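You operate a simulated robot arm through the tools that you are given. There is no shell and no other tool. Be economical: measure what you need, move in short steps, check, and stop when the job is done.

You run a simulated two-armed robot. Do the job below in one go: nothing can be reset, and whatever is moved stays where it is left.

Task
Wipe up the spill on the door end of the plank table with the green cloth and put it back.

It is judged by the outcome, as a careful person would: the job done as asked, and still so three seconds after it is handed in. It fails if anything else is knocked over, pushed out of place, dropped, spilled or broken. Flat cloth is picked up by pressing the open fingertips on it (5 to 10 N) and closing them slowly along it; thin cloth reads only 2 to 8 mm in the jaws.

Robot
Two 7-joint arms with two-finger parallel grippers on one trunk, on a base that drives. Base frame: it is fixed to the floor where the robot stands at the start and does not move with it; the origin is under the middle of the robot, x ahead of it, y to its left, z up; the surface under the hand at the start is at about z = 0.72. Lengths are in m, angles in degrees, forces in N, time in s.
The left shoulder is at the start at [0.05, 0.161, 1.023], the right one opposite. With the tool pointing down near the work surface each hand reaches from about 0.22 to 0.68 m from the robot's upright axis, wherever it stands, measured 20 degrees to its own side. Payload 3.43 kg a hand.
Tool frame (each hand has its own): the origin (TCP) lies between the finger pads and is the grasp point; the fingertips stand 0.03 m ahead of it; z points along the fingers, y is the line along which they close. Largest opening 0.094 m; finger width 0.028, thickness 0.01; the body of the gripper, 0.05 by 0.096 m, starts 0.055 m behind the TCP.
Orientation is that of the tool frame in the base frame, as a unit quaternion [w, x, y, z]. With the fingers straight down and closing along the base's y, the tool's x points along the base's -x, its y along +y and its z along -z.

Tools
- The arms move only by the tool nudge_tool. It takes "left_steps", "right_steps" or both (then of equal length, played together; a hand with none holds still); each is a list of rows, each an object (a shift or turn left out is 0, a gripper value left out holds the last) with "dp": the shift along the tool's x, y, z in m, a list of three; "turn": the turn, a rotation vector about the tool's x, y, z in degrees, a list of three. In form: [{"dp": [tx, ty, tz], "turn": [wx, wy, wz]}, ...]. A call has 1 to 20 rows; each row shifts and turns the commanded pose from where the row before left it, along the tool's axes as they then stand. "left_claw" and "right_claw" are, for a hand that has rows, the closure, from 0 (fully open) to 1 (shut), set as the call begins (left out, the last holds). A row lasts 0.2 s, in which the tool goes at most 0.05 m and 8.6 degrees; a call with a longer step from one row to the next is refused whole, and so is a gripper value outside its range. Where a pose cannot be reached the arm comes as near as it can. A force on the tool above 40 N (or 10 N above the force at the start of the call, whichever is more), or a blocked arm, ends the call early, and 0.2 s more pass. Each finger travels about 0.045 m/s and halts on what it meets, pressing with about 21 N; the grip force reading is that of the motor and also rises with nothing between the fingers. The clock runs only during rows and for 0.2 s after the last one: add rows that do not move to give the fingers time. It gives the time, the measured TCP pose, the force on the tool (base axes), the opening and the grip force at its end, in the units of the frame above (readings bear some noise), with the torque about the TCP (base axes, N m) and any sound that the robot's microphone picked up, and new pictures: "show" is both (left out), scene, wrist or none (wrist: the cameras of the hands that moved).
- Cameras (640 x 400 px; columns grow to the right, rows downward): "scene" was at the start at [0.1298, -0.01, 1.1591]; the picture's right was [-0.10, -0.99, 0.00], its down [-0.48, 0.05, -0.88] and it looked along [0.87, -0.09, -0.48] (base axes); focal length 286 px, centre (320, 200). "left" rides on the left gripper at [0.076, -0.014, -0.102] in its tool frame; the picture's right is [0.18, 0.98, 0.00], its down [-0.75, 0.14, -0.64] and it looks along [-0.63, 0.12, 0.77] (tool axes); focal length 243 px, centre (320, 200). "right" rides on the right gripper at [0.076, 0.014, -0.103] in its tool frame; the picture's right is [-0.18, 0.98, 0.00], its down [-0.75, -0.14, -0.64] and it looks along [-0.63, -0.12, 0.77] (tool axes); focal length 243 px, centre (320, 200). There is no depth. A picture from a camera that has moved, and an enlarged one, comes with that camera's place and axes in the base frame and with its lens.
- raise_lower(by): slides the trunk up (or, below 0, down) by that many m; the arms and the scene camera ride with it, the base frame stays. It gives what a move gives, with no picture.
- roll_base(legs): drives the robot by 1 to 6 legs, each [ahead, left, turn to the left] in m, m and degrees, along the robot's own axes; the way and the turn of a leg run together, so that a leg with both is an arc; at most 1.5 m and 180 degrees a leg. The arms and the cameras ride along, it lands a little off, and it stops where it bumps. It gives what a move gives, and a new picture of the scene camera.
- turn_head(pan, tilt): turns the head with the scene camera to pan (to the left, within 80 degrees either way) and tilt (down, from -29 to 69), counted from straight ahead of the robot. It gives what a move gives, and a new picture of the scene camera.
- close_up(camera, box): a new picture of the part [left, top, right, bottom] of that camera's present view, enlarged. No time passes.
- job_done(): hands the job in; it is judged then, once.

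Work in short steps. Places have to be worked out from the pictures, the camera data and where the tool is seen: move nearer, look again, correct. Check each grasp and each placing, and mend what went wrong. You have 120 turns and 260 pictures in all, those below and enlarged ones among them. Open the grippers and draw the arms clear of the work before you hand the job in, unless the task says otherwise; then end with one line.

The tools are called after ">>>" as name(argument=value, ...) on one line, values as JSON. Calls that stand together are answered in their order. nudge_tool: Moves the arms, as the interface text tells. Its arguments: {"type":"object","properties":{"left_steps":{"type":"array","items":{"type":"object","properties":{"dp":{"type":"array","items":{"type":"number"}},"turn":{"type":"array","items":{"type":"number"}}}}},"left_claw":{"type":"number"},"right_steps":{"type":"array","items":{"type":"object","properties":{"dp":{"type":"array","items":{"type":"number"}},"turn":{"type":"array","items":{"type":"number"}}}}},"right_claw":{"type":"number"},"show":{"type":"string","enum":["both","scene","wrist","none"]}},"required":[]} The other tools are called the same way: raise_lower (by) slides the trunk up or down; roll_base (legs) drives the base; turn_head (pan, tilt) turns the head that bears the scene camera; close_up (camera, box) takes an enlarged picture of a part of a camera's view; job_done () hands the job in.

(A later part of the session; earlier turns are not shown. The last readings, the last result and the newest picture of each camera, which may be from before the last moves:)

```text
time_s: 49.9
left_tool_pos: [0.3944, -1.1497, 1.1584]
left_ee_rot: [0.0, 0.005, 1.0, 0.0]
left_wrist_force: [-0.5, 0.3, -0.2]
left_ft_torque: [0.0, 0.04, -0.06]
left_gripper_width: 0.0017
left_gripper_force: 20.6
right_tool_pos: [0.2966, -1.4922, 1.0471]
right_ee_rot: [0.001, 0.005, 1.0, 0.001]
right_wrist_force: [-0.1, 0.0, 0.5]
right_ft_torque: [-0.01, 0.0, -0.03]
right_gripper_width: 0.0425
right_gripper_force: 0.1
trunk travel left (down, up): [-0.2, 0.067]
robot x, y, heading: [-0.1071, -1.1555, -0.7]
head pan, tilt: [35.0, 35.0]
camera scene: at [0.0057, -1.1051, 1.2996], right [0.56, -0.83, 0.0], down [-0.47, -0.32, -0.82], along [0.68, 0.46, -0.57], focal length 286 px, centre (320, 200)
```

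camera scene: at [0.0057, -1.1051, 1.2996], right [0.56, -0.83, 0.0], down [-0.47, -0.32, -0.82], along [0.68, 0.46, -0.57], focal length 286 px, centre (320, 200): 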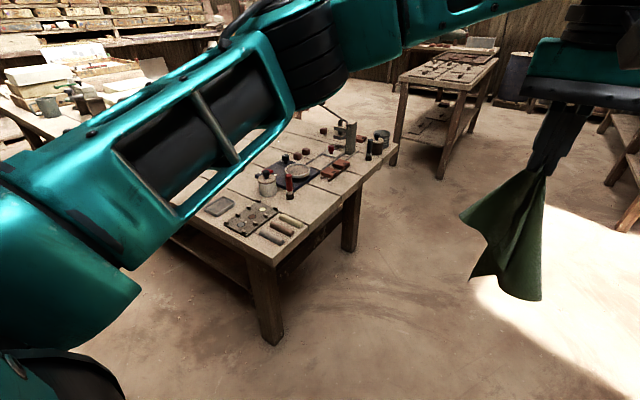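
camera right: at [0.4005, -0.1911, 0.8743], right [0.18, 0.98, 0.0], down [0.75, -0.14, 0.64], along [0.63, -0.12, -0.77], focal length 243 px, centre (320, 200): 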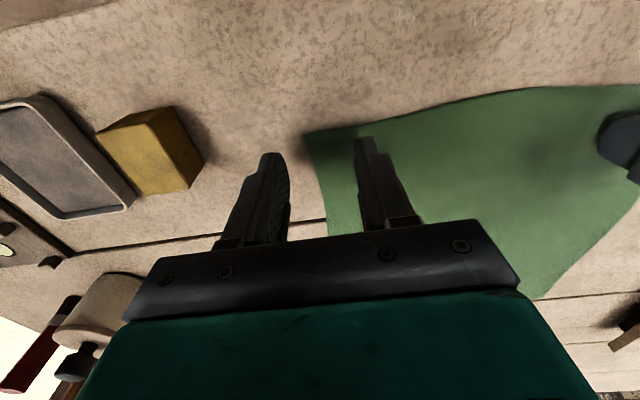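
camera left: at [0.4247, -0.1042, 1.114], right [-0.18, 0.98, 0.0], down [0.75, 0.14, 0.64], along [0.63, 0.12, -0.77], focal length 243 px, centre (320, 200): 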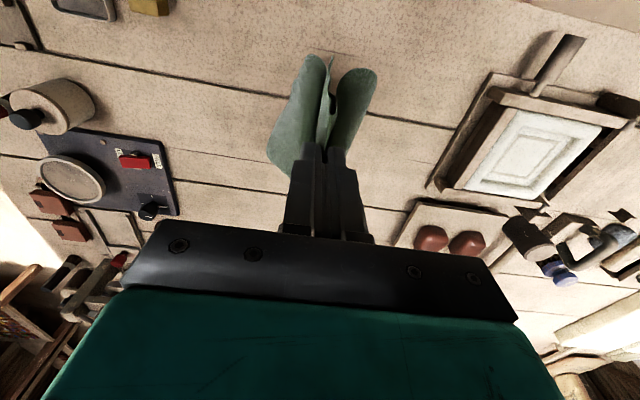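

The table end is at y ≈ −0.70, leaving room. I drive ahead to x ≈ 1.95, passing the table end.

>>> roll_base(legs=[[0, -0.05, 0.8], [1.0, 0, 0], [1.05, 0, 0]])

```text
time_s: 60.8
left_tool_pos: [2.4319, -1.1791, 1.1595]
left_ee_rot: [0.0, -0.006, 1.0, 0.0]
left_wrist_force: [-0.4, 0.4, -0.2]
left_ft_torque: [0.03, 0.04, 0.02]
left_gripper_width: 0.0019
left_gripper_force: 20.7
right_tool_pos: [2.341, -1.5229, 1.0456]
right_ee_rot: [0.001, -0.005, 1.0, 0.001]
right_wrist_force: [-0.1, 0.2, 0.3]
right_ft_torque: [-0.02, -0.01, -0.02]
right_gripper_width: 0.0423
right_gripper_force: 0.0
trunk travel left (down, up): [-0.2, 0.067]
robot x, y, heading: [1.9309, -1.1917, 0.6]
head pan, tilt: [35.0, 35.0]
camera scene: at [2.0418, -1.1423, 1.2995], right [0.58, -0.81, 0.0], down [-0.47, -0.33, -0.82], along [0.67, 0.48, -0.57], focal length 286 px, centre (320, 200)
```

scene: 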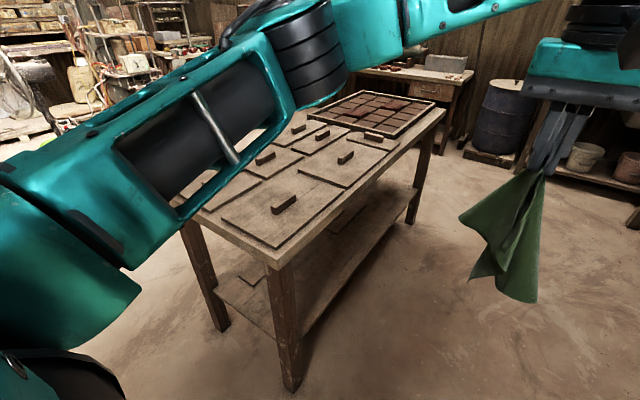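

The second table's near edge is at x ≈ 2.37, leaving a gap of about 1.06 m. I turn left 90° in place, then look down at the gap.

>>> roll_base(legs=[[0, 0, 89.5], [0, 0.09, 0]])

>>> turn_head(pan=0, tilt=40)

```text
time_s: 66.1
left_tool_pos: [1.8311, -0.6919, 1.1606]
left_ee_rot: [0.0, -0.706, 0.708, 0.0]
left_wrist_force: [0.3, -0.1, 0.1]
left_ft_torque: [-0.02, 0.01, 0.01]
left_gripper_width: 0.0021
left_gripper_force: 20.5
right_tool_pos: [2.1738, -0.7875, 1.0475]
right_ee_rot: [0.0, -0.706, 0.708, 0.001]
right_wrist_force: [0.0, 0.1, 0.2]
right_ft_torque: [0.02, -0.03, 0.01]
right_gripper_width: 0.0423
right_gripper_force: 0.1
trunk travel left (down, up): [-0.2, 0.067]
robot x, y, heading: [1.8398, -1.1942, 90.0]
head pan, tilt: [35.0, 35.0]
camera scene: at [1.7888, -1.0817, 1.2996], right [0.82, 0.57, 0.0], down [0.33, -0.47, -0.82], along [-0.47, 0.67, -0.57], focal length 286 px, centre (320, 200)
```

scene: 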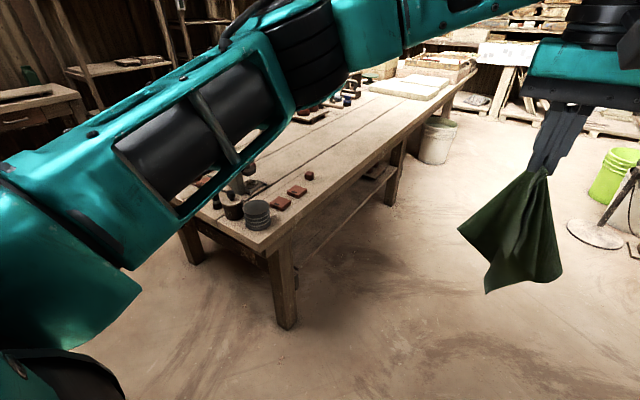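

```text
time_s: 67.1
left_tool_pos: [1.8306, -0.6912, 1.159]
left_ee_rot: [0.001, -0.707, 0.708, 0.0]
left_wrist_force: [-0.6, -0.7, -0.1]
left_ft_torque: [-0.05, 0.01, 0.0]
left_gripper_width: 0.002
left_gripper_force: 21.4
right_tool_pos: [2.1743, -0.7869, 1.0469]
right_ee_rot: [0.0, -0.707, 0.708, 0.002]
right_wrist_force: [-0.1, -0.1, 0.0]
right_ft_torque: [0.03, -0.02, 0.0]
right_gripper_width: 0.0422
right_gripper_force: 0.0
trunk travel left (down, up): [-0.2, 0.067]
robot x, y, heading: [1.8402, -1.1968, 89.8]
head pan, tilt: [0.0, 40.0]
camera scene: at [1.8397, -1.0688, 1.292], right [1.0, 0.0, 0.0], down [0.0, -0.64, -0.77], along [0.0, 0.77, -0.64], focal length 286 px, centre (320, 200)
```

scene: 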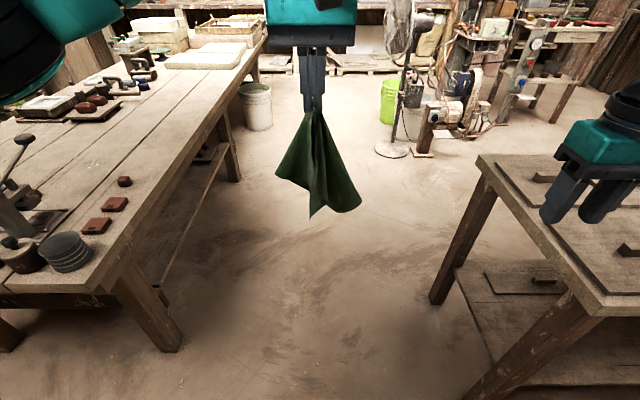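

The gap spans x 1.35–2.36 and I'm centred in it. I drive ahead 1.25 m.

>>> roll_base(legs=[[0.6, 0, 0], [0.65, 0, 0]])

```text
time_s: 73.7
left_tool_pos: [1.8347, 0.5532, 1.1597]
left_ee_rot: [0.0, -0.706, 0.709, 0.0]
left_wrist_force: [-0.3, 0.1, 0.7]
left_ft_torque: [0.01, 0.02, -0.03]
left_gripper_width: 0.0022
left_gripper_force: 21.0
right_tool_pos: [2.1777, 0.456, 1.0466]
right_ee_rot: [0.0, -0.705, 0.709, 0.001]
right_wrist_force: [-0.2, 0.8, -0.4]
right_ft_torque: [-0.02, -0.03, -0.01]
right_gripper_width: 0.0421
right_gripper_force: 0.1
trunk travel left (down, up): [-0.2, 0.067]
robot x, y, heading: [1.8431, 0.0529, 89.7]
head pan, tilt: [0.0, 40.0]
camera scene: at [1.8421, 0.1764, 1.292], right [1.0, 0.0, 0.0], down [0.0, -0.64, -0.77], along [0.0, 0.77, -0.64], focal length 286 px, centre (320, 200)
```

scene: 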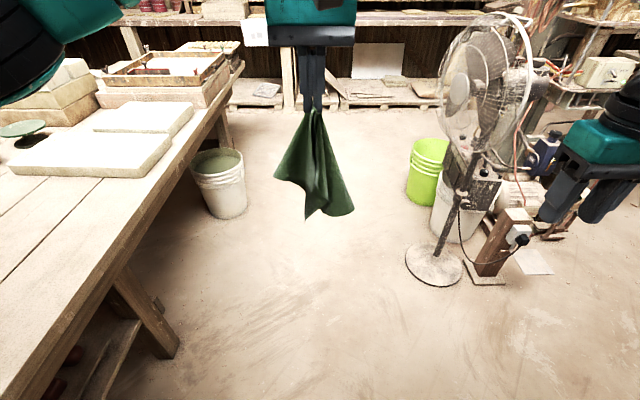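

The fan stands at about (2.47, 1.17), well clear of the turning circle. I turn left another 90° to face the table.

>>> roll_base(legs=[[0, 0, 90.3]])

>>> turn_head(pan=20, tilt=45)

```text
time_s: 77.9
left_tool_pos: [1.341, 0.0362, 1.1594]
left_ee_rot: [0.0, 1.0, 0.006, 0.0]
left_wrist_force: [-0.6, 0.0, 0.1]
left_ft_torque: [0.0, -0.01, -0.05]
left_gripper_width: 0.0021
left_gripper_force: 20.8
right_tool_pos: [1.4318, 0.3802, 1.0473]
right_ee_rot: [0.001, 1.0, 0.006, -0.001]
right_wrist_force: [-0.7, 0.5, -0.6]
right_ft_torque: [0.04, -0.01, 0.02]
right_gripper_width: 0.0423
right_gripper_force: 0.1
trunk travel left (down, up): [-0.2, 0.067]
robot x, y, heading: [1.841, 0.0513, -179.1]
head pan, tilt: [0.0, 40.0]
camera scene: at [1.7164, 0.0493, 1.292], right [-0.01, 1.0, 0.0], down [0.64, 0.01, -0.77], along [-0.77, -0.01, -0.64], focal length 286 px, centre (320, 200)
```

scene: 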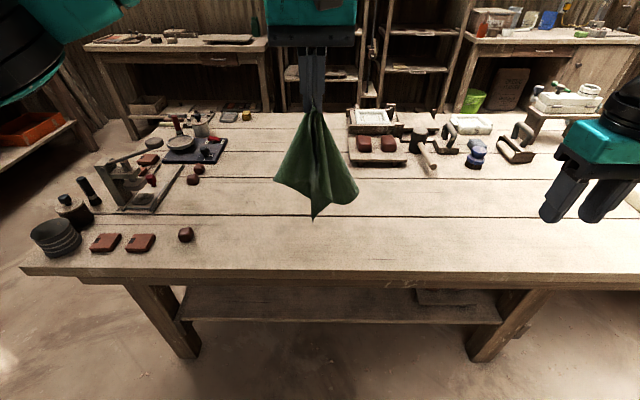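

```text
time_s: 78.8
left_tool_pos: [1.3405, 0.036, 1.1596]
left_ee_rot: [0.0, 1.0, 0.007, 0.0]
left_wrist_force: [0.4, -0.2, 0.5]
left_ft_torque: [0.0, 0.01, -0.07]
left_gripper_width: 0.002
left_gripper_force: 21.1
right_tool_pos: [1.4301, 0.3809, 1.0469]
right_ee_rot: [0.001, 1.0, 0.007, -0.001]
right_wrist_force: [-0.2, -0.7, 0.5]
right_ft_torque: [-0.01, 0.01, 0.0]
right_gripper_width: 0.0424
right_gripper_force: 0.0
trunk travel left (down, up): [-0.2, 0.067]
robot x, y, heading: [1.8415, 0.0498, -179.3]
head pan, tilt: [20.0, 45.0]
camera scene: at [1.7254, 0.0218, 1.2848], right [-0.35, 0.94, 0.0], down [0.66, 0.25, -0.71], along [-0.66, -0.25, -0.71], focal length 286 px, centre (320, 200)
```

scene: 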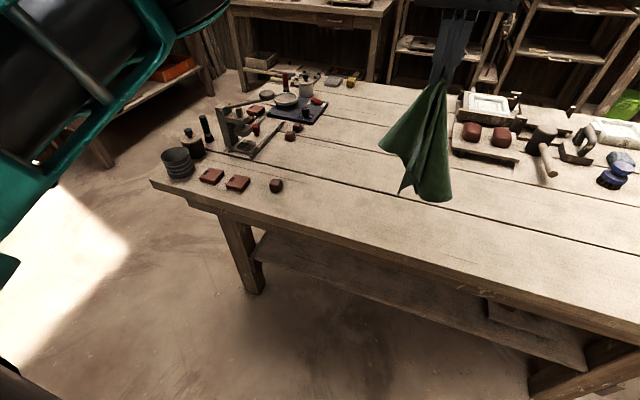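

Facing the far side now, edge at x ≈ 1.30. I zoom on the expected spill location.

>>> close_up(camera="scene", box=[250, 110, 430, 220])

```text
3.56 times, centred on (340, 165) of scene
camera zoom: at [1.7254, 0.0218, 1.2848], right [-0.35, 0.94, 0.0], down [0.66, 0.25, -0.71], along [-0.66, -0.25, -0.71], focal length 1018 px, centre (249, 324)
```

zoom: 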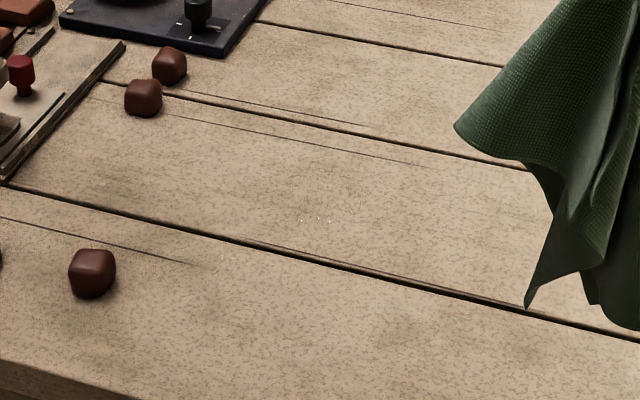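

The spill is faintly visible, centred at about (1.02, −0.17). I drive 0.2 m closer to the table, keeping the base just outside the legs.

>>> roll_base(legs=[[0.1, 0, -0.7], [0.1, 0, 0]])

```text
time_s: 80.7
left_tool_pos: [1.1399, 0.0427, 1.1587]
left_ee_rot: [0.0, 1.0, -0.001, -0.001]
left_wrist_force: [-0.6, 0.1, -1.0]
left_ft_torque: [-0.01, -0.04, -0.03]
left_gripper_width: 0.002
left_gripper_force: 21.1
right_tool_pos: [1.2358, 0.3863, 1.0459]
right_ee_rot: [0.001, 1.0, -0.001, 0.0]
right_wrist_force: [0.2, -0.5, -0.7]
right_ft_torque: [0.03, -0.04, 0.01]
right_gripper_width: 0.0421
right_gripper_force: 0.0
trunk travel left (down, up): [-0.2, 0.067]
robot x, y, heading: [1.6448, 0.0508, 179.6]
head pan, tilt: [20.0, 45.0]
camera scene: at [1.5241, 0.023, 1.2846], right [-0.34, 0.94, 0.0], down [0.67, 0.24, -0.71], along [-0.66, -0.24, -0.71], focal length 286 px, centre (320, 200)
```

scene: 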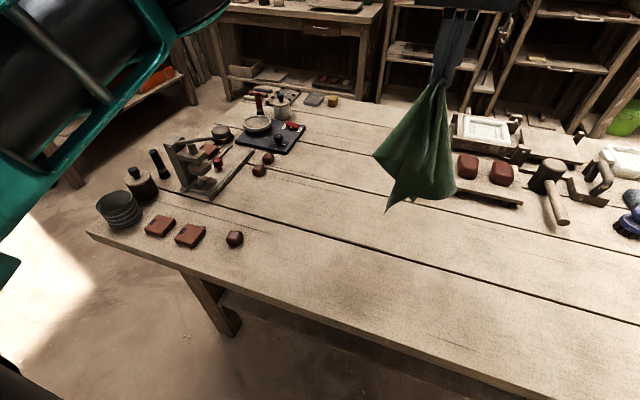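

I lower the trunk back 0.15 m and move the hand over to (1.03, −0.13), hem just above the table.

>>> raise_lower(by=-0.13)

>>> nudge_tool(left_steps=[{"dp": [-0.02, 0.03, 0]}, {"dp": [-0.02, 0.035, 0]}, {"dp": [-0.02, 0.035, 0]}, {"dp": [-0.02, 0.035, 0]}, {"dp": [-0.03, 0.035, 0]}, {}, {}])

```text
time_s: 82.2
left_tool_pos: [1.1418, 0.0418, 1.029]
left_ee_rot: [0.0, 1.0, -0.001, 0.001]
left_wrist_force: [0.9, 0.8, -0.3]
left_ft_torque: [0.01, 0.04, -0.02]
left_gripper_width: 0.0018
left_gripper_force: 20.9
right_tool_pos: [1.2362, 0.3852, 0.9175]
right_ee_rot: [0.001, 1.0, -0.001, 0.0]
right_wrist_force: [0.4, -0.5, -0.4]
right_ft_torque: [0.02, -0.02, -0.03]
right_gripper_width: 0.0422
right_gripper_force: 0.0
trunk travel left (down, up): [-0.07, 0.197]
robot x, y, heading: [1.6402, 0.0488, 179.6]
head pan, tilt: [20.0, 45.0]
```

```text
time_s: 83.8
left_tool_pos: [1.0316, -0.1261, 1.03]
left_ee_rot: [0.0, 1.0, -0.002, 0.0]
left_wrist_force: [-0.1, 0.5, 0.0]
left_ft_torque: [0.0, 0.02, -0.01]
left_gripper_width: 0.0022
left_gripper_force: 21.2
right_tool_pos: [1.2364, 0.3862, 0.9166]
right_ee_rot: [0.001, 1.0, -0.001, 0.0]
right_wrist_force: [-0.2, 0.1, -0.8]
right_ft_torque: [0.01, -0.03, -0.01]
right_gripper_width: 0.0424
right_gripper_force: 0.0
trunk travel left (down, up): [-0.07, 0.197]
robot x, y, heading: [1.6407, 0.0529, 179.6]
head pan, tilt: [20.0, 45.0]
camera scene: at [1.5251, 0.023, 1.1548], right [-0.34, 0.94, 0.0], down [0.66, 0.24, -0.71], along [-0.67, -0.24, -0.71], focal length 286 px, centre (320, 200)
camera left: at [1.1067, -0.112, 1.1341], right [0.18, -0.98, 0.0], down [-0.75, -0.14, 0.64], along [-0.63, -0.12, -0.77], focal length 243 px, centre (320, 200)
```

scene: 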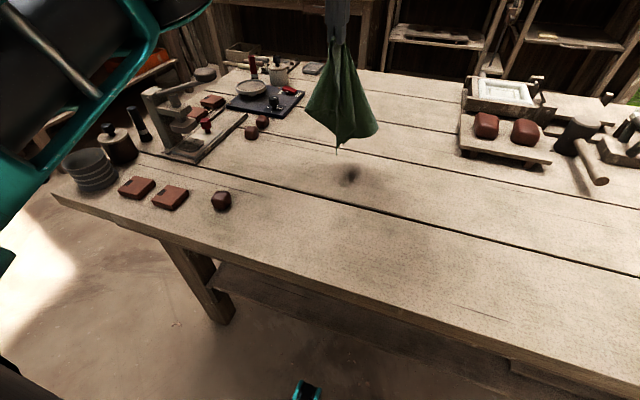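
left: 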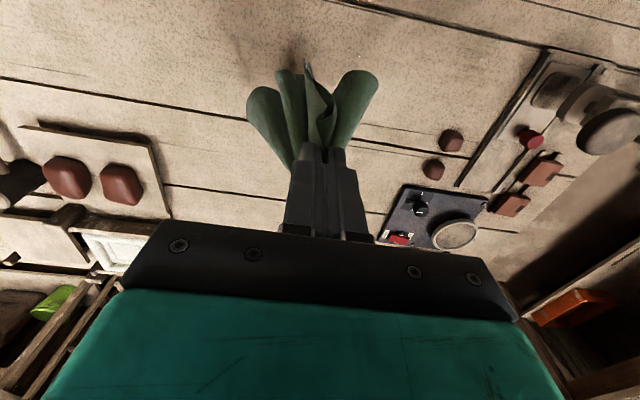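

The reach is good. I lower straight down onto the spill while easing toward y −0.16, stopping a few cm above the surface.

>>> nudge_tool(left_steps=[{"dp": [0, 0.005, 0.03]}, {"dp": [0, 0.005, 0.03]}, {"dp": [0, 0.005, 0.03]}, {"dp": [0, 0.005, 0.03]}, {"dp": [-0.002, 0.005, 0.03]}, {"dp": [-0.002, 0.005, 0.03]}, {"dp": [-0.002, 0.005, 0.03]}, {"dp": [0, 0.005, 0.02]}, {}])

```text
time_s: 85.8
left_tool_pos: [1.0234, -0.1676, 0.8001]
left_ee_rot: [0.0, 1.0, -0.002, -0.001]
left_wrist_force: [-0.5, 1.3, -0.3]
left_ft_torque: [0.01, 0.0, -0.03]
left_gripper_width: 0.0021
left_gripper_force: 20.8
right_tool_pos: [1.2361, 0.3865, 0.9163]
right_ee_rot: [0.001, 1.0, -0.002, -0.001]
right_wrist_force: [0.4, -0.3, 0.1]
right_ft_torque: [0.02, -0.01, -0.01]
right_gripper_width: 0.0421
right_gripper_force: 0.1
trunk travel left (down, up): [-0.07, 0.197]
robot x, y, heading: [1.6434, 0.0502, 179.8]
head pan, tilt: [20.0, 45.0]
camera scene: at [1.5251, 0.023, 1.1548], right [-0.34, 0.94, 0.0], down [0.67, 0.24, -0.71], along [-0.67, -0.24, -0.71], focal length 286 px, centre (320, 200)
camera left: at [1.0998, -0.1528, 0.9035], right [0.18, -0.98, 0.0], down [-0.75, -0.14, 0.64], along [-0.63, -0.12, -0.77], focal length 243 px, centre (320, 200)
```

scene: 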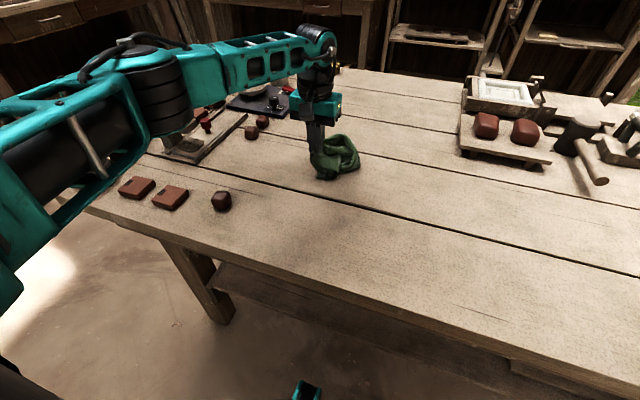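
left: 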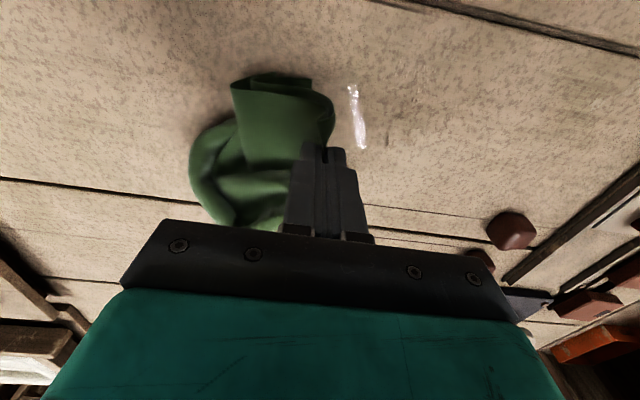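

The bundle lies on the +y side of the fingers and covers part of the spill; a shiny strip remains visible at about (1.035, −0.195). I lower until the cloth is pressed and check the force.

>>> nudge_tool(left_steps=[{"dp": [0, 0, 0.015]}, {"dp": [0, 0, 0.015]}, {"dp": [0, 0, 0.01]}, {"dp": [0, 0, 0.004]}, {}])

```text
time_s: 87.0
left_tool_pos: [1.0244, -0.168, 0.7555]
left_ee_rot: [0.0, 1.0, -0.001, 0.0]
left_wrist_force: [-0.1, 0.5, 0.1]
left_ft_torque: [-0.02, 0.03, -0.04]
left_gripper_width: 0.002
left_gripper_force: 20.8
right_tool_pos: [1.2364, 0.386, 0.9175]
right_ee_rot: [0.001, 1.0, -0.001, 0.0]
right_wrist_force: [0.1, 0.2, 0.1]
right_ft_torque: [0.01, 0.01, 0.0]
right_gripper_width: 0.0422
right_gripper_force: 0.0
trunk travel left (down, up): [-0.07, 0.197]
robot x, y, heading: [1.6397, 0.0519, 179.6]
head pan, tilt: [20.0, 45.0]
camera scene: at [1.5251, 0.023, 1.1548], right [-0.34, 0.94, 0.0], down [0.66, 0.24, -0.71], along [-0.67, -0.24, -0.71], focal length 286 px, centre (320, 200)
camera left: at [1.1, -0.1528, 0.8601], right [0.18, -0.98, 0.0], down [-0.75, -0.14, 0.64], along [-0.63, -0.12, -0.77], focal length 243 px, centre (320, 200)
```

scene: 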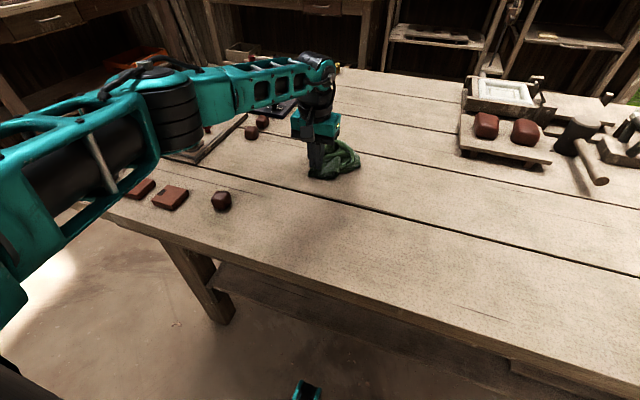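
left: 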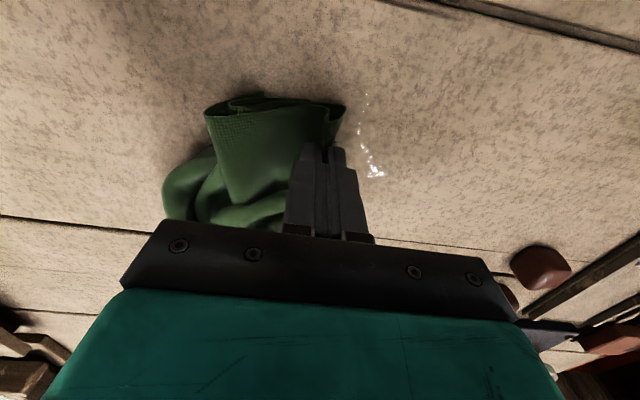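

No force yet. I press to light contact and make the first sweep toward −y so the trailing cloth passes over the spill.

>>> nudge_tool(left_steps=[{"dp": [0, 0, 0.003]}, {"dp": [0, 0, 0.001]}, {"dp": [0, 0.02, 0]}, {"dp": [0, 0.02, 0]}, {"dp": [0, 0.02, 0]}, {"dp": [0, 0.02, 0]}, {"dp": [0, 0.01, 0]}, {}])

```text
time_s: 88.8
left_tool_pos: [1.0243, -0.2571, 0.7515]
left_ee_rot: [0.0, 1.0, -0.001, 0.0]
left_wrist_force: [0.0, -0.4, -0.1]
left_ft_torque: [0.03, -0.01, 0.0]
left_gripper_width: 0.0019
left_gripper_force: 21.0
right_tool_pos: [1.2366, 0.3856, 0.9163]
right_ee_rot: [0.001, 1.0, -0.001, -0.001]
right_wrist_force: [-1.2, -0.1, -0.7]
right_ft_torque: [-0.03, 0.0, 0.01]
right_gripper_width: 0.0426
right_gripper_force: 0.1
trunk travel left (down, up): [-0.07, 0.197]
robot x, y, heading: [1.6401, 0.0488, 179.9]
head pan, tilt: [20.0, 45.0]
camera scene: at [1.5251, 0.023, 1.1548], right [-0.34, 0.94, 0.0], down [0.66, 0.24, -0.71], along [-0.67, -0.24, -0.71], focal length 286 px, centre (320, 200)
camera left: at [1.1002, -0.2428, 0.8559], right [0.18, -0.98, 0.0], down [-0.75, -0.14, 0.64], along [-0.63, -0.12, -0.77], focal length 243 px, centre (320, 200)
```

scene: 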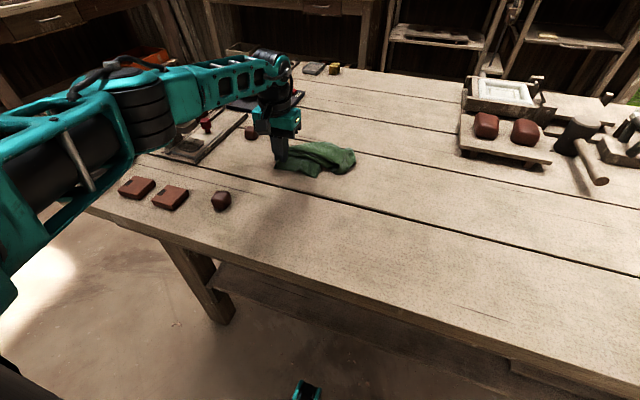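
left: 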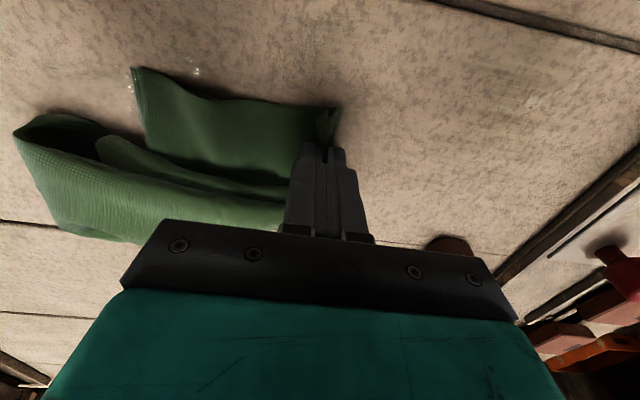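

The cloth now trails across the spill; a bit remains visible toward x ≈ 1.06. I lift slightly, double back over the trailing cloth and press it down on the spill with the fingertips.

>>> nudge_tool(left_steps=[{"dp": [0, 0, -0.035]}, {"dp": [0.01, -0.03, 0]}, {"dp": [0.01, -0.03, 0]}, {"dp": [0.01, -0.02, 0.01]}, {"dp": [0, 0, 0.01]}, {"dp": [0, 0, 0.006]}, {"dp": [0, 0, 0.003]}, {}])

```text
time_s: 90.6
left_tool_pos: [1.0541, -0.1771, 0.7573]
left_ee_rot: [0.0, 1.0, 0.0, -0.001]
left_wrist_force: [0.1, 0.0, 2.1]
left_ft_torque: [0.02, -0.02, 0.01]
left_gripper_width: 0.0022
left_gripper_force: 21.0
right_tool_pos: [1.237, 0.3854, 0.9172]
right_ee_rot: [0.001, 1.0, 0.0, -0.001]
right_wrist_force: [0.5, 1.0, -0.6]
right_ft_torque: [0.03, -0.01, 0.02]
right_gripper_width: 0.042
right_gripper_force: 0.1
trunk travel left (down, up): [-0.07, 0.197]
robot x, y, heading: [1.6445, 0.0547, 179.5]
head pan, tilt: [20.0, 45.0]
camera scene: at [1.5253, 0.0231, 1.1548], right [-0.34, 0.94, 0.0], down [0.66, 0.24, -0.71], along [-0.67, -0.24, -0.71], focal length 286 px, centre (320, 200)
camera left: at [1.1305, -0.1622, 0.8622], right [0.18, -0.98, 0.0], down [-0.75, -0.14, 0.64], along [-0.63, -0.12, -0.77], focal length 243 px, centre (320, 200)
```

scene: 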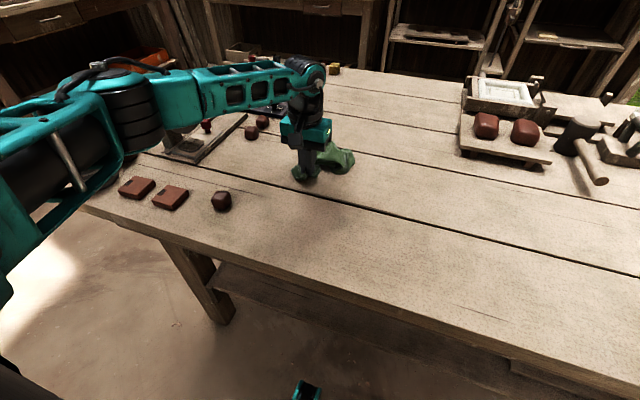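
left: 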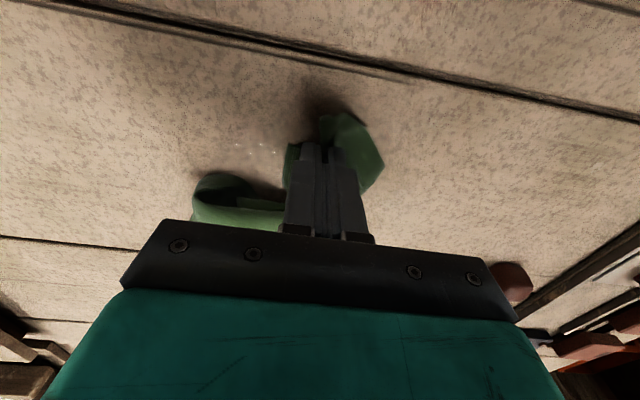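

Contact through the cloth now (about 2 N); glints remain around (1.05, −0.14). I press slightly more and rub back and forth over the patch.

>>> nudge_tool(left_steps=[{"dp": [0, 0, 0.0015]}, {"dp": [0, -0.02, 0]}, {"dp": [0, -0.02, 0]}, {"dp": [0, -0.02, 0]}, {"dp": [-0.015, 0, 0]}, {"dp": [0, 0.02, 0]}, {"dp": [0, 0.02, 0]}, {"dp": [0, 0.02, 0]}, {"dp": [0, 0.02, 0]}, {"dp": [-0.015, 0, 0]}, {"dp": [0, -0.02, 0]}, {"dp": [0, -0.02, 0]}, {"dp": [0, -0.02, 0]}, {"dp": [0, -0.02, 0]}, {"dp": [-0.015, 0, 0]}, {"dp": [0, 0.02, 0]}, {"dp": [0, 0.02, 0]}, {"dp": [0, 0.02, 0]}, {"dp": [0, 0.02, 0]}, {}])

```text
time_s: 94.8
left_tool_pos: [1.0095, -0.1977, 0.7568]
left_ee_rot: [0.0, 1.0, -0.001, 0.0]
left_wrist_force: [-0.1, 0.4, 0.0]
left_ft_torque: [0.03, 0.01, 0.0]
left_gripper_width: 0.002
left_gripper_force: 21.5
right_tool_pos: [1.2363, 0.3868, 0.9166]
right_ee_rot: [0.001, 1.0, -0.001, -0.001]
right_wrist_force: [-0.5, 0.3, 1.2]
right_ft_torque: [-0.01, 0.01, -0.01]
right_gripper_width: 0.0422
right_gripper_force: 0.1
trunk travel left (down, up): [-0.07, 0.197]
robot x, y, heading: [1.6417, 0.0505, 180.1]
head pan, tilt: [20.0, 45.0]
camera scene: at [1.5251, 0.023, 1.1548], right [-0.34, 0.94, 0.0], down [0.66, 0.24, -0.71], along [-0.67, -0.24, -0.71], focal length 286 px, centre (320, 200)
camera left: at [1.0848, -0.1829, 0.8601], right [0.18, -0.98, 0.0], down [-0.75, -0.14, 0.64], along [-0.63, -0.12, -0.77], focal length 243 px, centre (320, 200)
```

scene: 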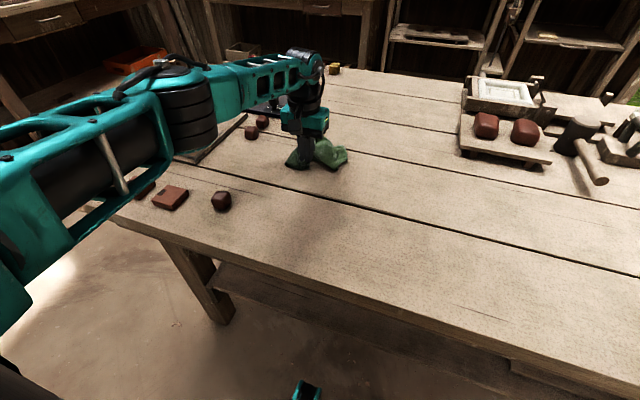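
left: 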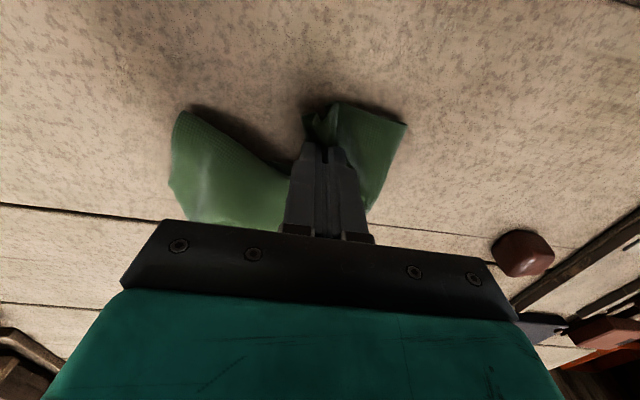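

No wet glints are visible now. I lift the cloth and inspect the spot.

>>> nudge_tool(left_steps=[{"dp": [0, 0, -0.03]}, {"dp": [0, 0, -0.045]}, {"dp": [0, 0, -0.045]}, {"dp": [0, 0, -0.045]}, {"dp": [0, 0, -0.045]}, {"dp": [0, 0, -0.045]}, {"dp": [0, -0.045, 0]}, {"dp": [0, -0.045, 0]}, {"dp": [0, -0.045, 0]}, {}])

>>> close_up(camera="left", box=[240, 0, 560, 200])

>>> close_up(camera="scene", box=[200, 90, 400, 215])

```text
time_s: 97.0
left_tool_pos: [1.0225, -0.0707, 1.0073]
left_ee_rot: [0.0, 1.0, 0.0, -0.001]
left_wrist_force: [-0.8, 0.0, -0.3]
left_ft_torque: [-0.02, -0.01, -0.03]
left_gripper_width: 0.002
left_gripper_force: 21.5
left hand out of reach, approached as far as the arm can: row 6, 9
right_tool_pos: [1.2371, 0.3855, 0.917]
right_ee_rot: [0.001, 1.0, -0.001, -0.001]
right_wrist_force: [0.5, 0.7, -0.1]
right_ft_torque: [0.03, 0.0, -0.02]
right_gripper_width: 0.0424
right_gripper_force: 0.0
trunk travel left (down, up): [-0.07, 0.197]
robot x, y, heading: [1.6415, 0.053, 179.8]
head pan, tilt: [20.0, 45.0]
camera scene: at [1.5251, 0.023, 1.1548], right [-0.34, 0.94, 0.0], down [0.67, 0.24, -0.71], along [-0.66, -0.24, -0.71], focal length 286 px, centre (320, 200)
camera left: at [1.0984, -0.0562, 1.1115], right [0.18, -0.98, 0.0], down [-0.75, -0.14, 0.64], along [-0.63, -0.12, -0.77], focal length 243 px, centre (320, 200)
```

scene: 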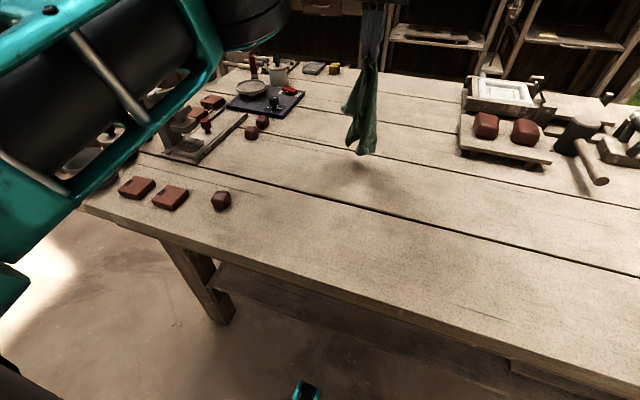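
left: 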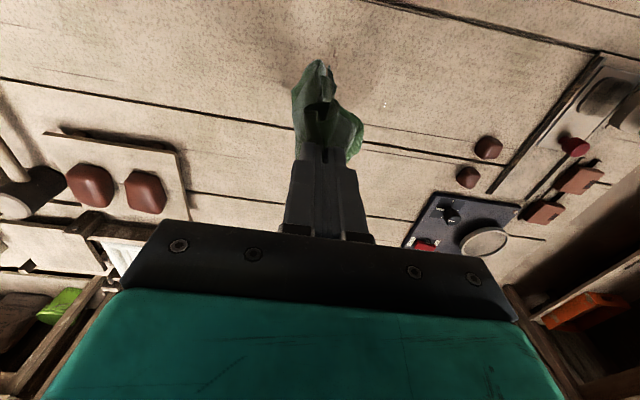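

```text
2.00 times, centred on (400, 100) of left
camera zoom: at [1.0984, -0.0562, 1.1115], right [0.18, -0.98, 0.0], down [-0.75, -0.14, 0.64], along [-0.63, -0.12, -0.77], focal length 485 px, centre (160, 400)
```

zoom: 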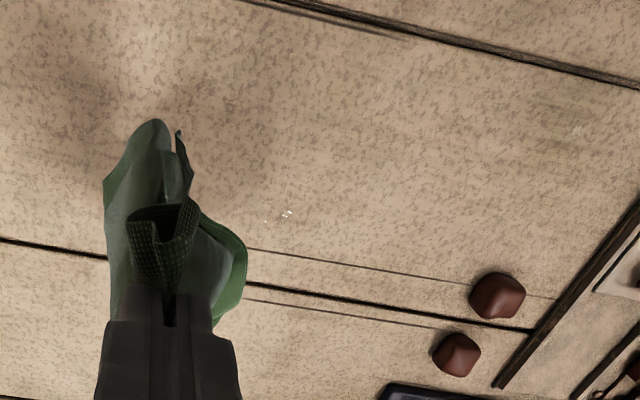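

```text
3.20 times, centred on (300, 152) of scene
camera zoom: at [1.5251, 0.023, 1.1548], right [-0.34, 0.94, 0.0], down [0.67, 0.24, -0.71], along [-0.66, -0.24, -0.71], focal length 917 px, centre (384, 352)
```

zoom: 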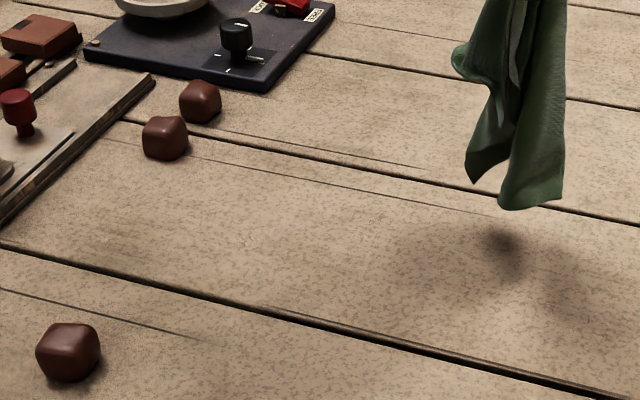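

A few specks remain at the far rim, about (0.98, −0.175). I shift the base slightly left and forward for better reach, then wipe there.

>>> roll_base(legs=[[0.025, 0.1, 0]])

>>> nudge_tool(left_steps=[{"dp": [-0.02, -0.02, 0]}, {"dp": [0, -0.02, 0.045]}, {"dp": [0, 0, 0.045]}, {"dp": [0, 0, 0.045]}, {"dp": [0, 0, 0.045]}, {"dp": [0, 0, 0.03]}, {}])

```text
time_s: 98.6
left_tool_pos: [0.9964, -0.1703, 1.0079]
left_ee_rot: [0.0, 1.0, 0.0, 0.0]
left_wrist_force: [0.4, 0.1, -0.9]
left_ft_torque: [-0.03, -0.02, -0.05]
left_gripper_width: 0.002
left_gripper_force: 21.0
right_tool_pos: [1.2107, 0.2859, 0.9161]
right_ee_rot: [0.001, 1.0, -0.001, -0.001]
right_wrist_force: [-0.2, 0.5, 0.2]
right_ft_torque: [0.01, 0.01, 0.01]
right_gripper_width: 0.0423
right_gripper_force: 0.1
trunk travel left (down, up): [-0.07, 0.197]
robot x, y, heading: [1.6149, -0.0447, 180.0]
head pan, tilt: [20.0, 45.0]
camera scene: at [1.5, -0.0762, 1.1547], right [-0.34, 0.94, 0.0], down [0.67, 0.24, -0.71], along [-0.66, -0.24, -0.71], focal length 286 px, centre (320, 200)
```

scene: 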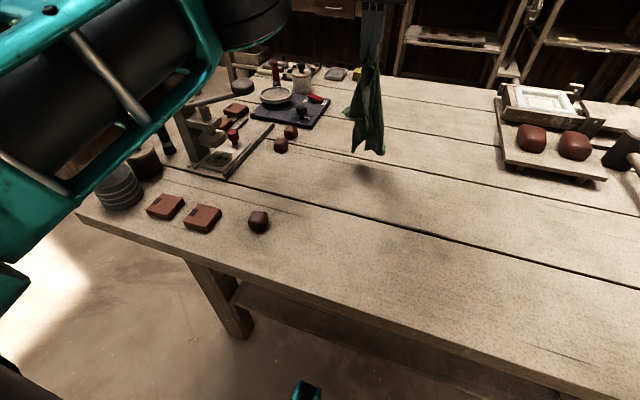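

```text
time_s: 100.2
left_tool_pos: [0.9974, -0.1379, 0.7902]
left_ee_rot: [0.001, 1.0, -0.001, 0.0]
left_wrist_force: [0.3, 0.6, -0.1]
left_ft_torque: [0.0, 0.01, -0.04]
left_gripper_width: 0.0019
left_gripper_force: 20.0
left hand out of reach, approached as far as the arm can: row 1
right_tool_pos: [1.2113, 0.2869, 0.9165]
right_ee_rot: [0.001, 1.0, -0.001, -0.001]
right_wrist_force: [0.2, 0.2, -0.5]
right_ft_torque: [0.01, 0.0, -0.01]
right_gripper_width: 0.0424
right_gripper_force: 0.1
trunk travel left (down, up): [-0.07, 0.197]
robot x, y, heading: [1.6193, -0.0473, 180.0]
head pan, tilt: [20.0, 45.0]
camera scene: at [1.5, -0.076, 1.1548], right [-0.34, 0.94, 0.0], down [0.66, 0.24, -0.71], along [-0.66, -0.24, -0.71], focal length 286 px, centre (320, 200)
camera left: at [1.0746, -0.1232, 0.8947], right [0.18, -0.98, 0.0], down [-0.75, -0.14, 0.64], along [-0.63, -0.12, -0.77], focal length 243 px, centre (320, 200)
```

scene: 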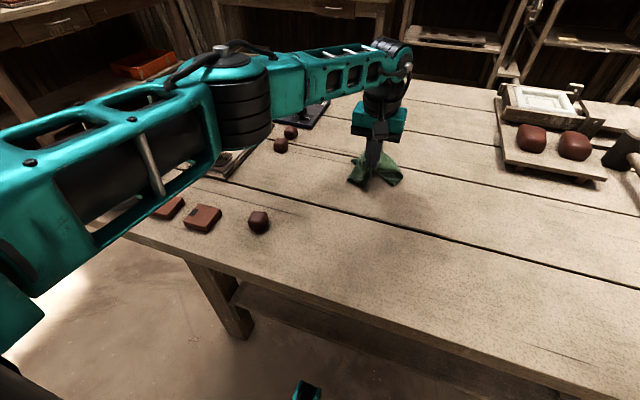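
left: 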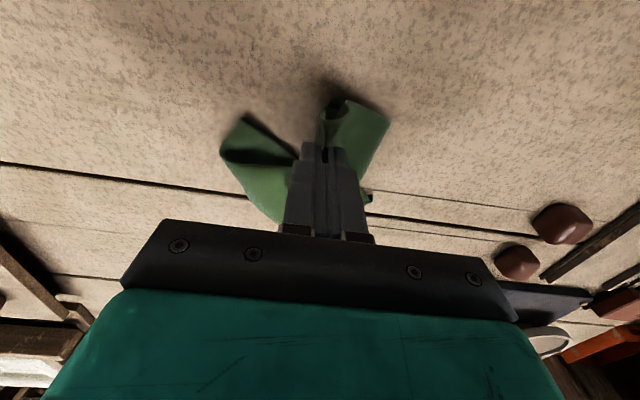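

Cloth is bunched around the fingertips. I press down and rub over x 0.96–1.0, y −0.13…−0.23.

>>> nudge_tool(left_steps=[{"dp": [-0.01, 0, 0.015]}, {"dp": [0, 0, 0.013]}, {"dp": [0, 0, 0.005]}, {"dp": [0, 0.02, 0.001]}, {"dp": [0, 0.02, 0]}, {"dp": [0, 0.02, 0]}, {"dp": [0, 0.02, 0]}, {"dp": [0, 0.02, 0]}, {"dp": [-0.01, 0, -0.01]}, {"dp": [0, -0.03, 0]}, {"dp": [0, -0.03, 0.006]}, {"dp": [0, -0.03, 0]}, {"dp": [-0.01, 0, 0]}, {"dp": [0, 0.025, 0]}, {"dp": [0, 0.025, 0]}, {"dp": [0, 0.025, 0]}, {"dp": [0.02, 0, 0]}, {"dp": [0, -0.025, 0]}, {"dp": [0, -0.025, 0]}, {}])

```text
time_s: 104.4
left_tool_pos: [1.0041, -0.177, 0.7608]
left_ee_rot: [0.0, 1.0, -0.001, 0.0]
left_wrist_force: [-0.8, 0.7, -0.1]
left_ft_torque: [0.03, -0.04, -0.01]
left_gripper_width: 0.0018
left_gripper_force: 21.6
left hand out of reach, approached as far as the arm can: row 12, 13, 14
right_tool_pos: [1.2113, 0.2855, 0.9168]
right_ee_rot: [0.001, 1.0, 0.0, -0.001]
right_wrist_force: [0.3, -1.0, -0.3]
right_ft_torque: [0.0, 0.0, -0.01]
right_gripper_width: 0.0425
right_gripper_force: 0.1
trunk travel left (down, up): [-0.07, 0.197]
robot x, y, heading: [1.6178, -0.0498, 180.0]
head pan, tilt: [20.0, 45.0]
camera scene: at [1.5, -0.0761, 1.1548], right [-0.34, 0.94, 0.0], down [0.66, 0.24, -0.71], along [-0.66, -0.24, -0.71], focal length 286 px, centre (320, 200)
camera left: at [1.0789, -0.1621, 0.8649], right [0.18, -0.98, 0.0], down [-0.75, -0.14, 0.64], along [-0.63, -0.12, -0.77], focal length 243 px, centre (320, 200)
```

scene: 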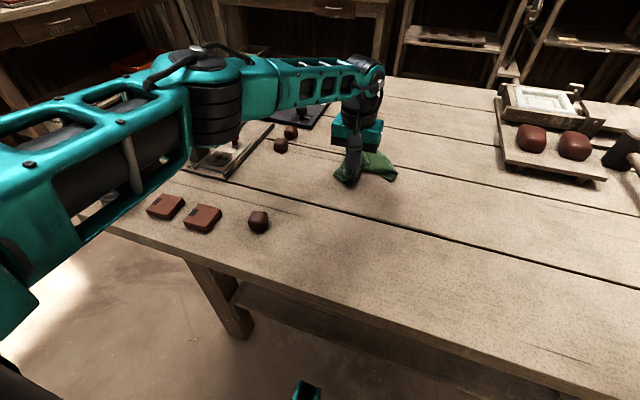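
left: 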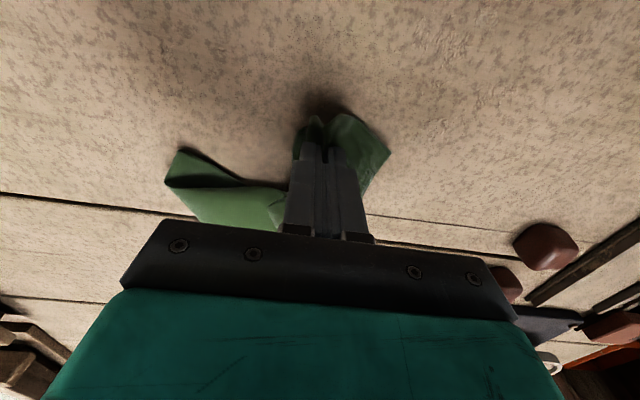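

I do one more firmer rub over the patch, then lift and inspect.

>>> nudge_tool(left_steps=[{"dp": [-0.01, 0, 0.005]}, {"dp": [-0.008, 0, 0.001]}, {"dp": [0, 0.02, 0]}, {"dp": [0, 0.02, 0]}, {"dp": [0, -0.025, 0]}, {"dp": [0, -0.025, 0]}, {"dp": [0, -0.025, 0]}, {"dp": [0.02, 0, 0]}, {"dp": [0, 0.025, 0]}, {"dp": [0, 0.025, 0]}, {"dp": [0, 0.025, 0]}, {"dp": [0.02, 0, 0]}, {"dp": [0, -0.025, 0]}, {"dp": [0, -0.025, 0]}, {"dp": [0, -0.025, 0]}, {"dp": [0.02, 0, 0]}, {"dp": [0, 0.025, 0]}, {"dp": [0, 0.025, 0]}, {"dp": [0, 0.025, 0]}, {}], show="none")

>>> nudge_tool(left_steps=[{"dp": [0.01, 0, -0.03]}, {"dp": [0.01, 0, -0.04]}, {"dp": [0.01, 0, -0.045]}, {"dp": [0.01, 0, -0.045]}, {"dp": [0.01, 0, -0.045]}, {"dp": [0.01, 0, -0.03]}, {"dp": [0, -0.045, 0]}, {"dp": [0, -0.045, 0]}, {"dp": [0, -0.045, 0]}, {}], show="none")

>>> close_up(camera="left", box=[280, 20, 520, 170])

>>> close_up(camera="scene", box=[260, 90, 460, 215])

```text
time_s: 108.6
left_tool_pos: [1.026, -0.2216, 0.7565]
left_ee_rot: [0.0, 1.0, -0.001, -0.002]
left_wrist_force: [0.1, -0.3, -0.2]
left_ft_torque: [0.02, 0.0, 0.02]
left_gripper_width: 0.0021
left_gripper_force: 21.1
left hand out of reach, approached as far as the arm can: row 7, 8, 9
right_tool_pos: [1.2112, 0.2867, 0.918]
right_ee_rot: [0.001, 1.0, -0.001, -0.001]
right_wrist_force: [0.2, 0.5, 0.1]
right_ft_torque: [0.0, -0.03, -0.01]
right_gripper_width: 0.0421
right_gripper_force: 0.1
trunk travel left (down, up): [-0.07, 0.197]
robot x, y, heading: [1.6134, -0.0434, 179.9]
head pan, tilt: [20.0, 45.0]
```

```text
time_s: 110.8
left_tool_pos: [1.0848, -0.0864, 0.9897]
left_ee_rot: [0.001, 1.0, 0.0, -0.001]
left_wrist_force: [0.5, 0.6, -0.3]
left_ft_torque: [0.0, 0.0, -0.02]
left_gripper_width: 0.0021
left_gripper_force: 21.0
right_tool_pos: [1.211, 0.2865, 0.9167]
right_ee_rot: [0.001, 1.0, 0.0, -0.001]
right_wrist_force: [0.7, -0.6, 0.7]
right_ft_torque: [-0.03, -0.04, 0.01]
right_gripper_width: 0.0425
right_gripper_force: 0.0
trunk travel left (down, up): [-0.07, 0.197]
robot x, y, heading: [1.6179, -0.0444, 180.1]
head pan, tilt: [20.0, 45.0]
```

```text
2.67 times, centred on (400, 95) of left
camera zoom: at [1.1611, -0.0721, 1.0942], right [0.18, -0.98, 0.0], down [-0.75, -0.14, 0.64], along [-0.63, -0.12, -0.77], focal length 647 px, centre (107, 480)
```

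zoom: 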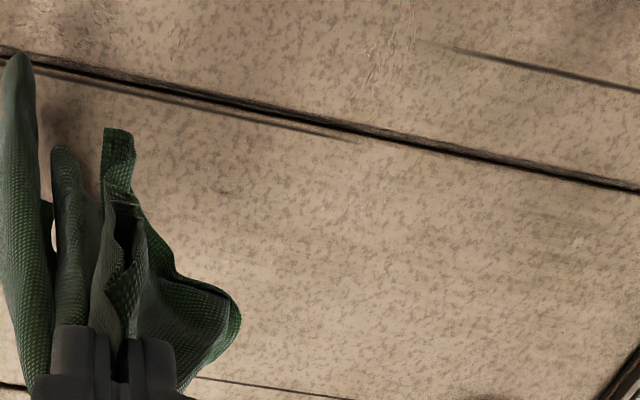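

```text
3.20 times, centred on (360, 152) of scene
camera zoom: at [1.5, -0.076, 1.1548], right [-0.34, 0.94, 0.0], down [0.66, 0.24, -0.71], along [-0.66, -0.24, -0.71], focal length 917 px, centre (192, 352)
```

zoom: 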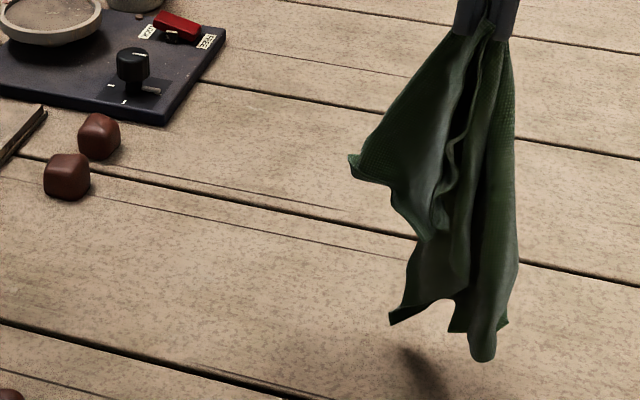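

The cloth still covers part of the view of that spot. I move the hand further aside for an unobstructed look.

>>> nudge_tool(left_steps=[{"dp": [0.01, -0.04, 0]}, {"dp": [0, -0.04, 0]}, {"dp": [0, -0.03, 0]}, {}], show="none")

>>> close_up(camera="left", box=[330, 40, 570, 190])

>>> turn_head(pan=10, tilt=35)

>>> close_up(camera="scene", box=[180, 110, 380, 235])

```text
time_s: 111.8
left_tool_pos: [1.097, 0.0231, 0.9917]
left_ee_rot: [0.0, 1.0, -0.002, -0.002]
left_wrist_force: [0.2, -0.6, -0.2]
left_ft_torque: [0.0, 0.02, -0.02]
left_gripper_width: 0.0023
left_gripper_force: 21.1
right_tool_pos: [1.2114, 0.2872, 0.9176]
right_ee_rot: [0.0, 1.0, -0.002, 0.0]
right_wrist_force: [0.3, 0.4, 0.7]
right_ft_torque: [0.04, -0.03, 0.01]
right_gripper_width: 0.0423
right_gripper_force: 0.2
trunk travel left (down, up): [-0.07, 0.197]
robot x, y, heading: [1.6175, -0.0484, 180.0]
head pan, tilt: [20.0, 45.0]
```

```text
2.67 times, centred on (450, 115) of left
camera zoom: at [1.1719, 0.0375, 1.095], right [0.18, -0.98, 0.0], down [-0.75, -0.14, 0.64], along [-0.63, -0.12, -0.77], focal length 647 px, centre (-27, 427)
```

zoom: 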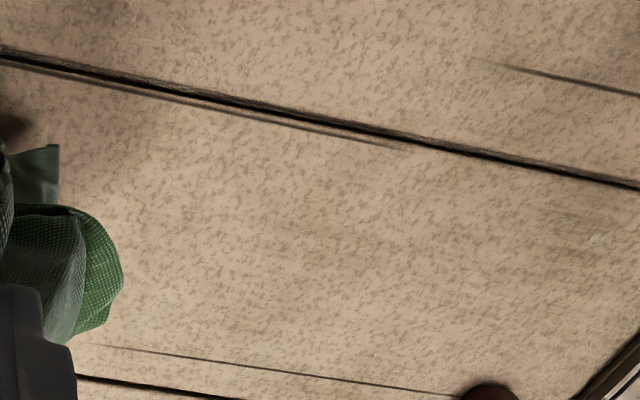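

```text
time_s: 112.5
left_tool_pos: [1.0959, 0.0223, 0.9895]
left_ee_rot: [0.0, 1.0, -0.001, -0.001]
left_wrist_force: [-0.1, -0.6, -0.5]
left_ft_torque: [0.03, 0.0, 0.0]
left_gripper_width: 0.002
left_gripper_force: 21.4
right_tool_pos: [1.2113, 0.2864, 0.9166]
right_ee_rot: [0.001, 1.0, -0.001, -0.001]
right_wrist_force: [-0.4, 0.1, -0.2]
right_ft_torque: [-0.01, 0.0, 0.0]
right_gripper_width: 0.0424
right_gripper_force: 0.0
trunk travel left (down, up): [-0.07, 0.197]
robot x, y, heading: [1.6193, -0.046, 180.0]
head pan, tilt: [10.0, 35.0]
camera scene: at [1.4897, -0.0635, 1.1695], right [-0.17, 0.98, 0.0], down [0.57, 0.1, -0.82], along [-0.81, -0.14, -0.57], focal length 286 px, centre (320, 200)
```

scene: 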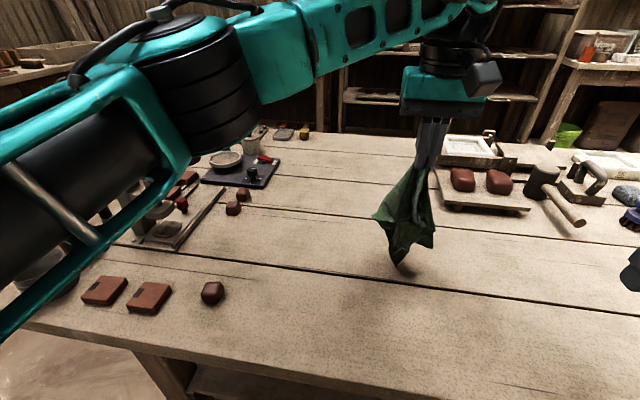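

```text
3.20 times, centred on (280, 172) of scene
camera zoom: at [1.4897, -0.0635, 1.1695], right [-0.17, 0.98, 0.0], down [0.57, 0.1, -0.82], along [-0.81, -0.14, -0.57], focal length 917 px, centre (448, 288)
```

zoom: 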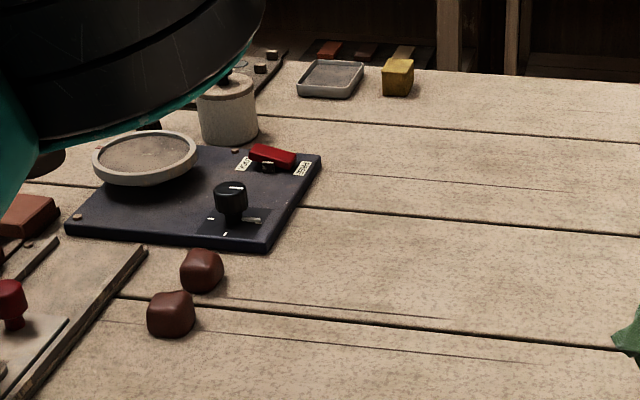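

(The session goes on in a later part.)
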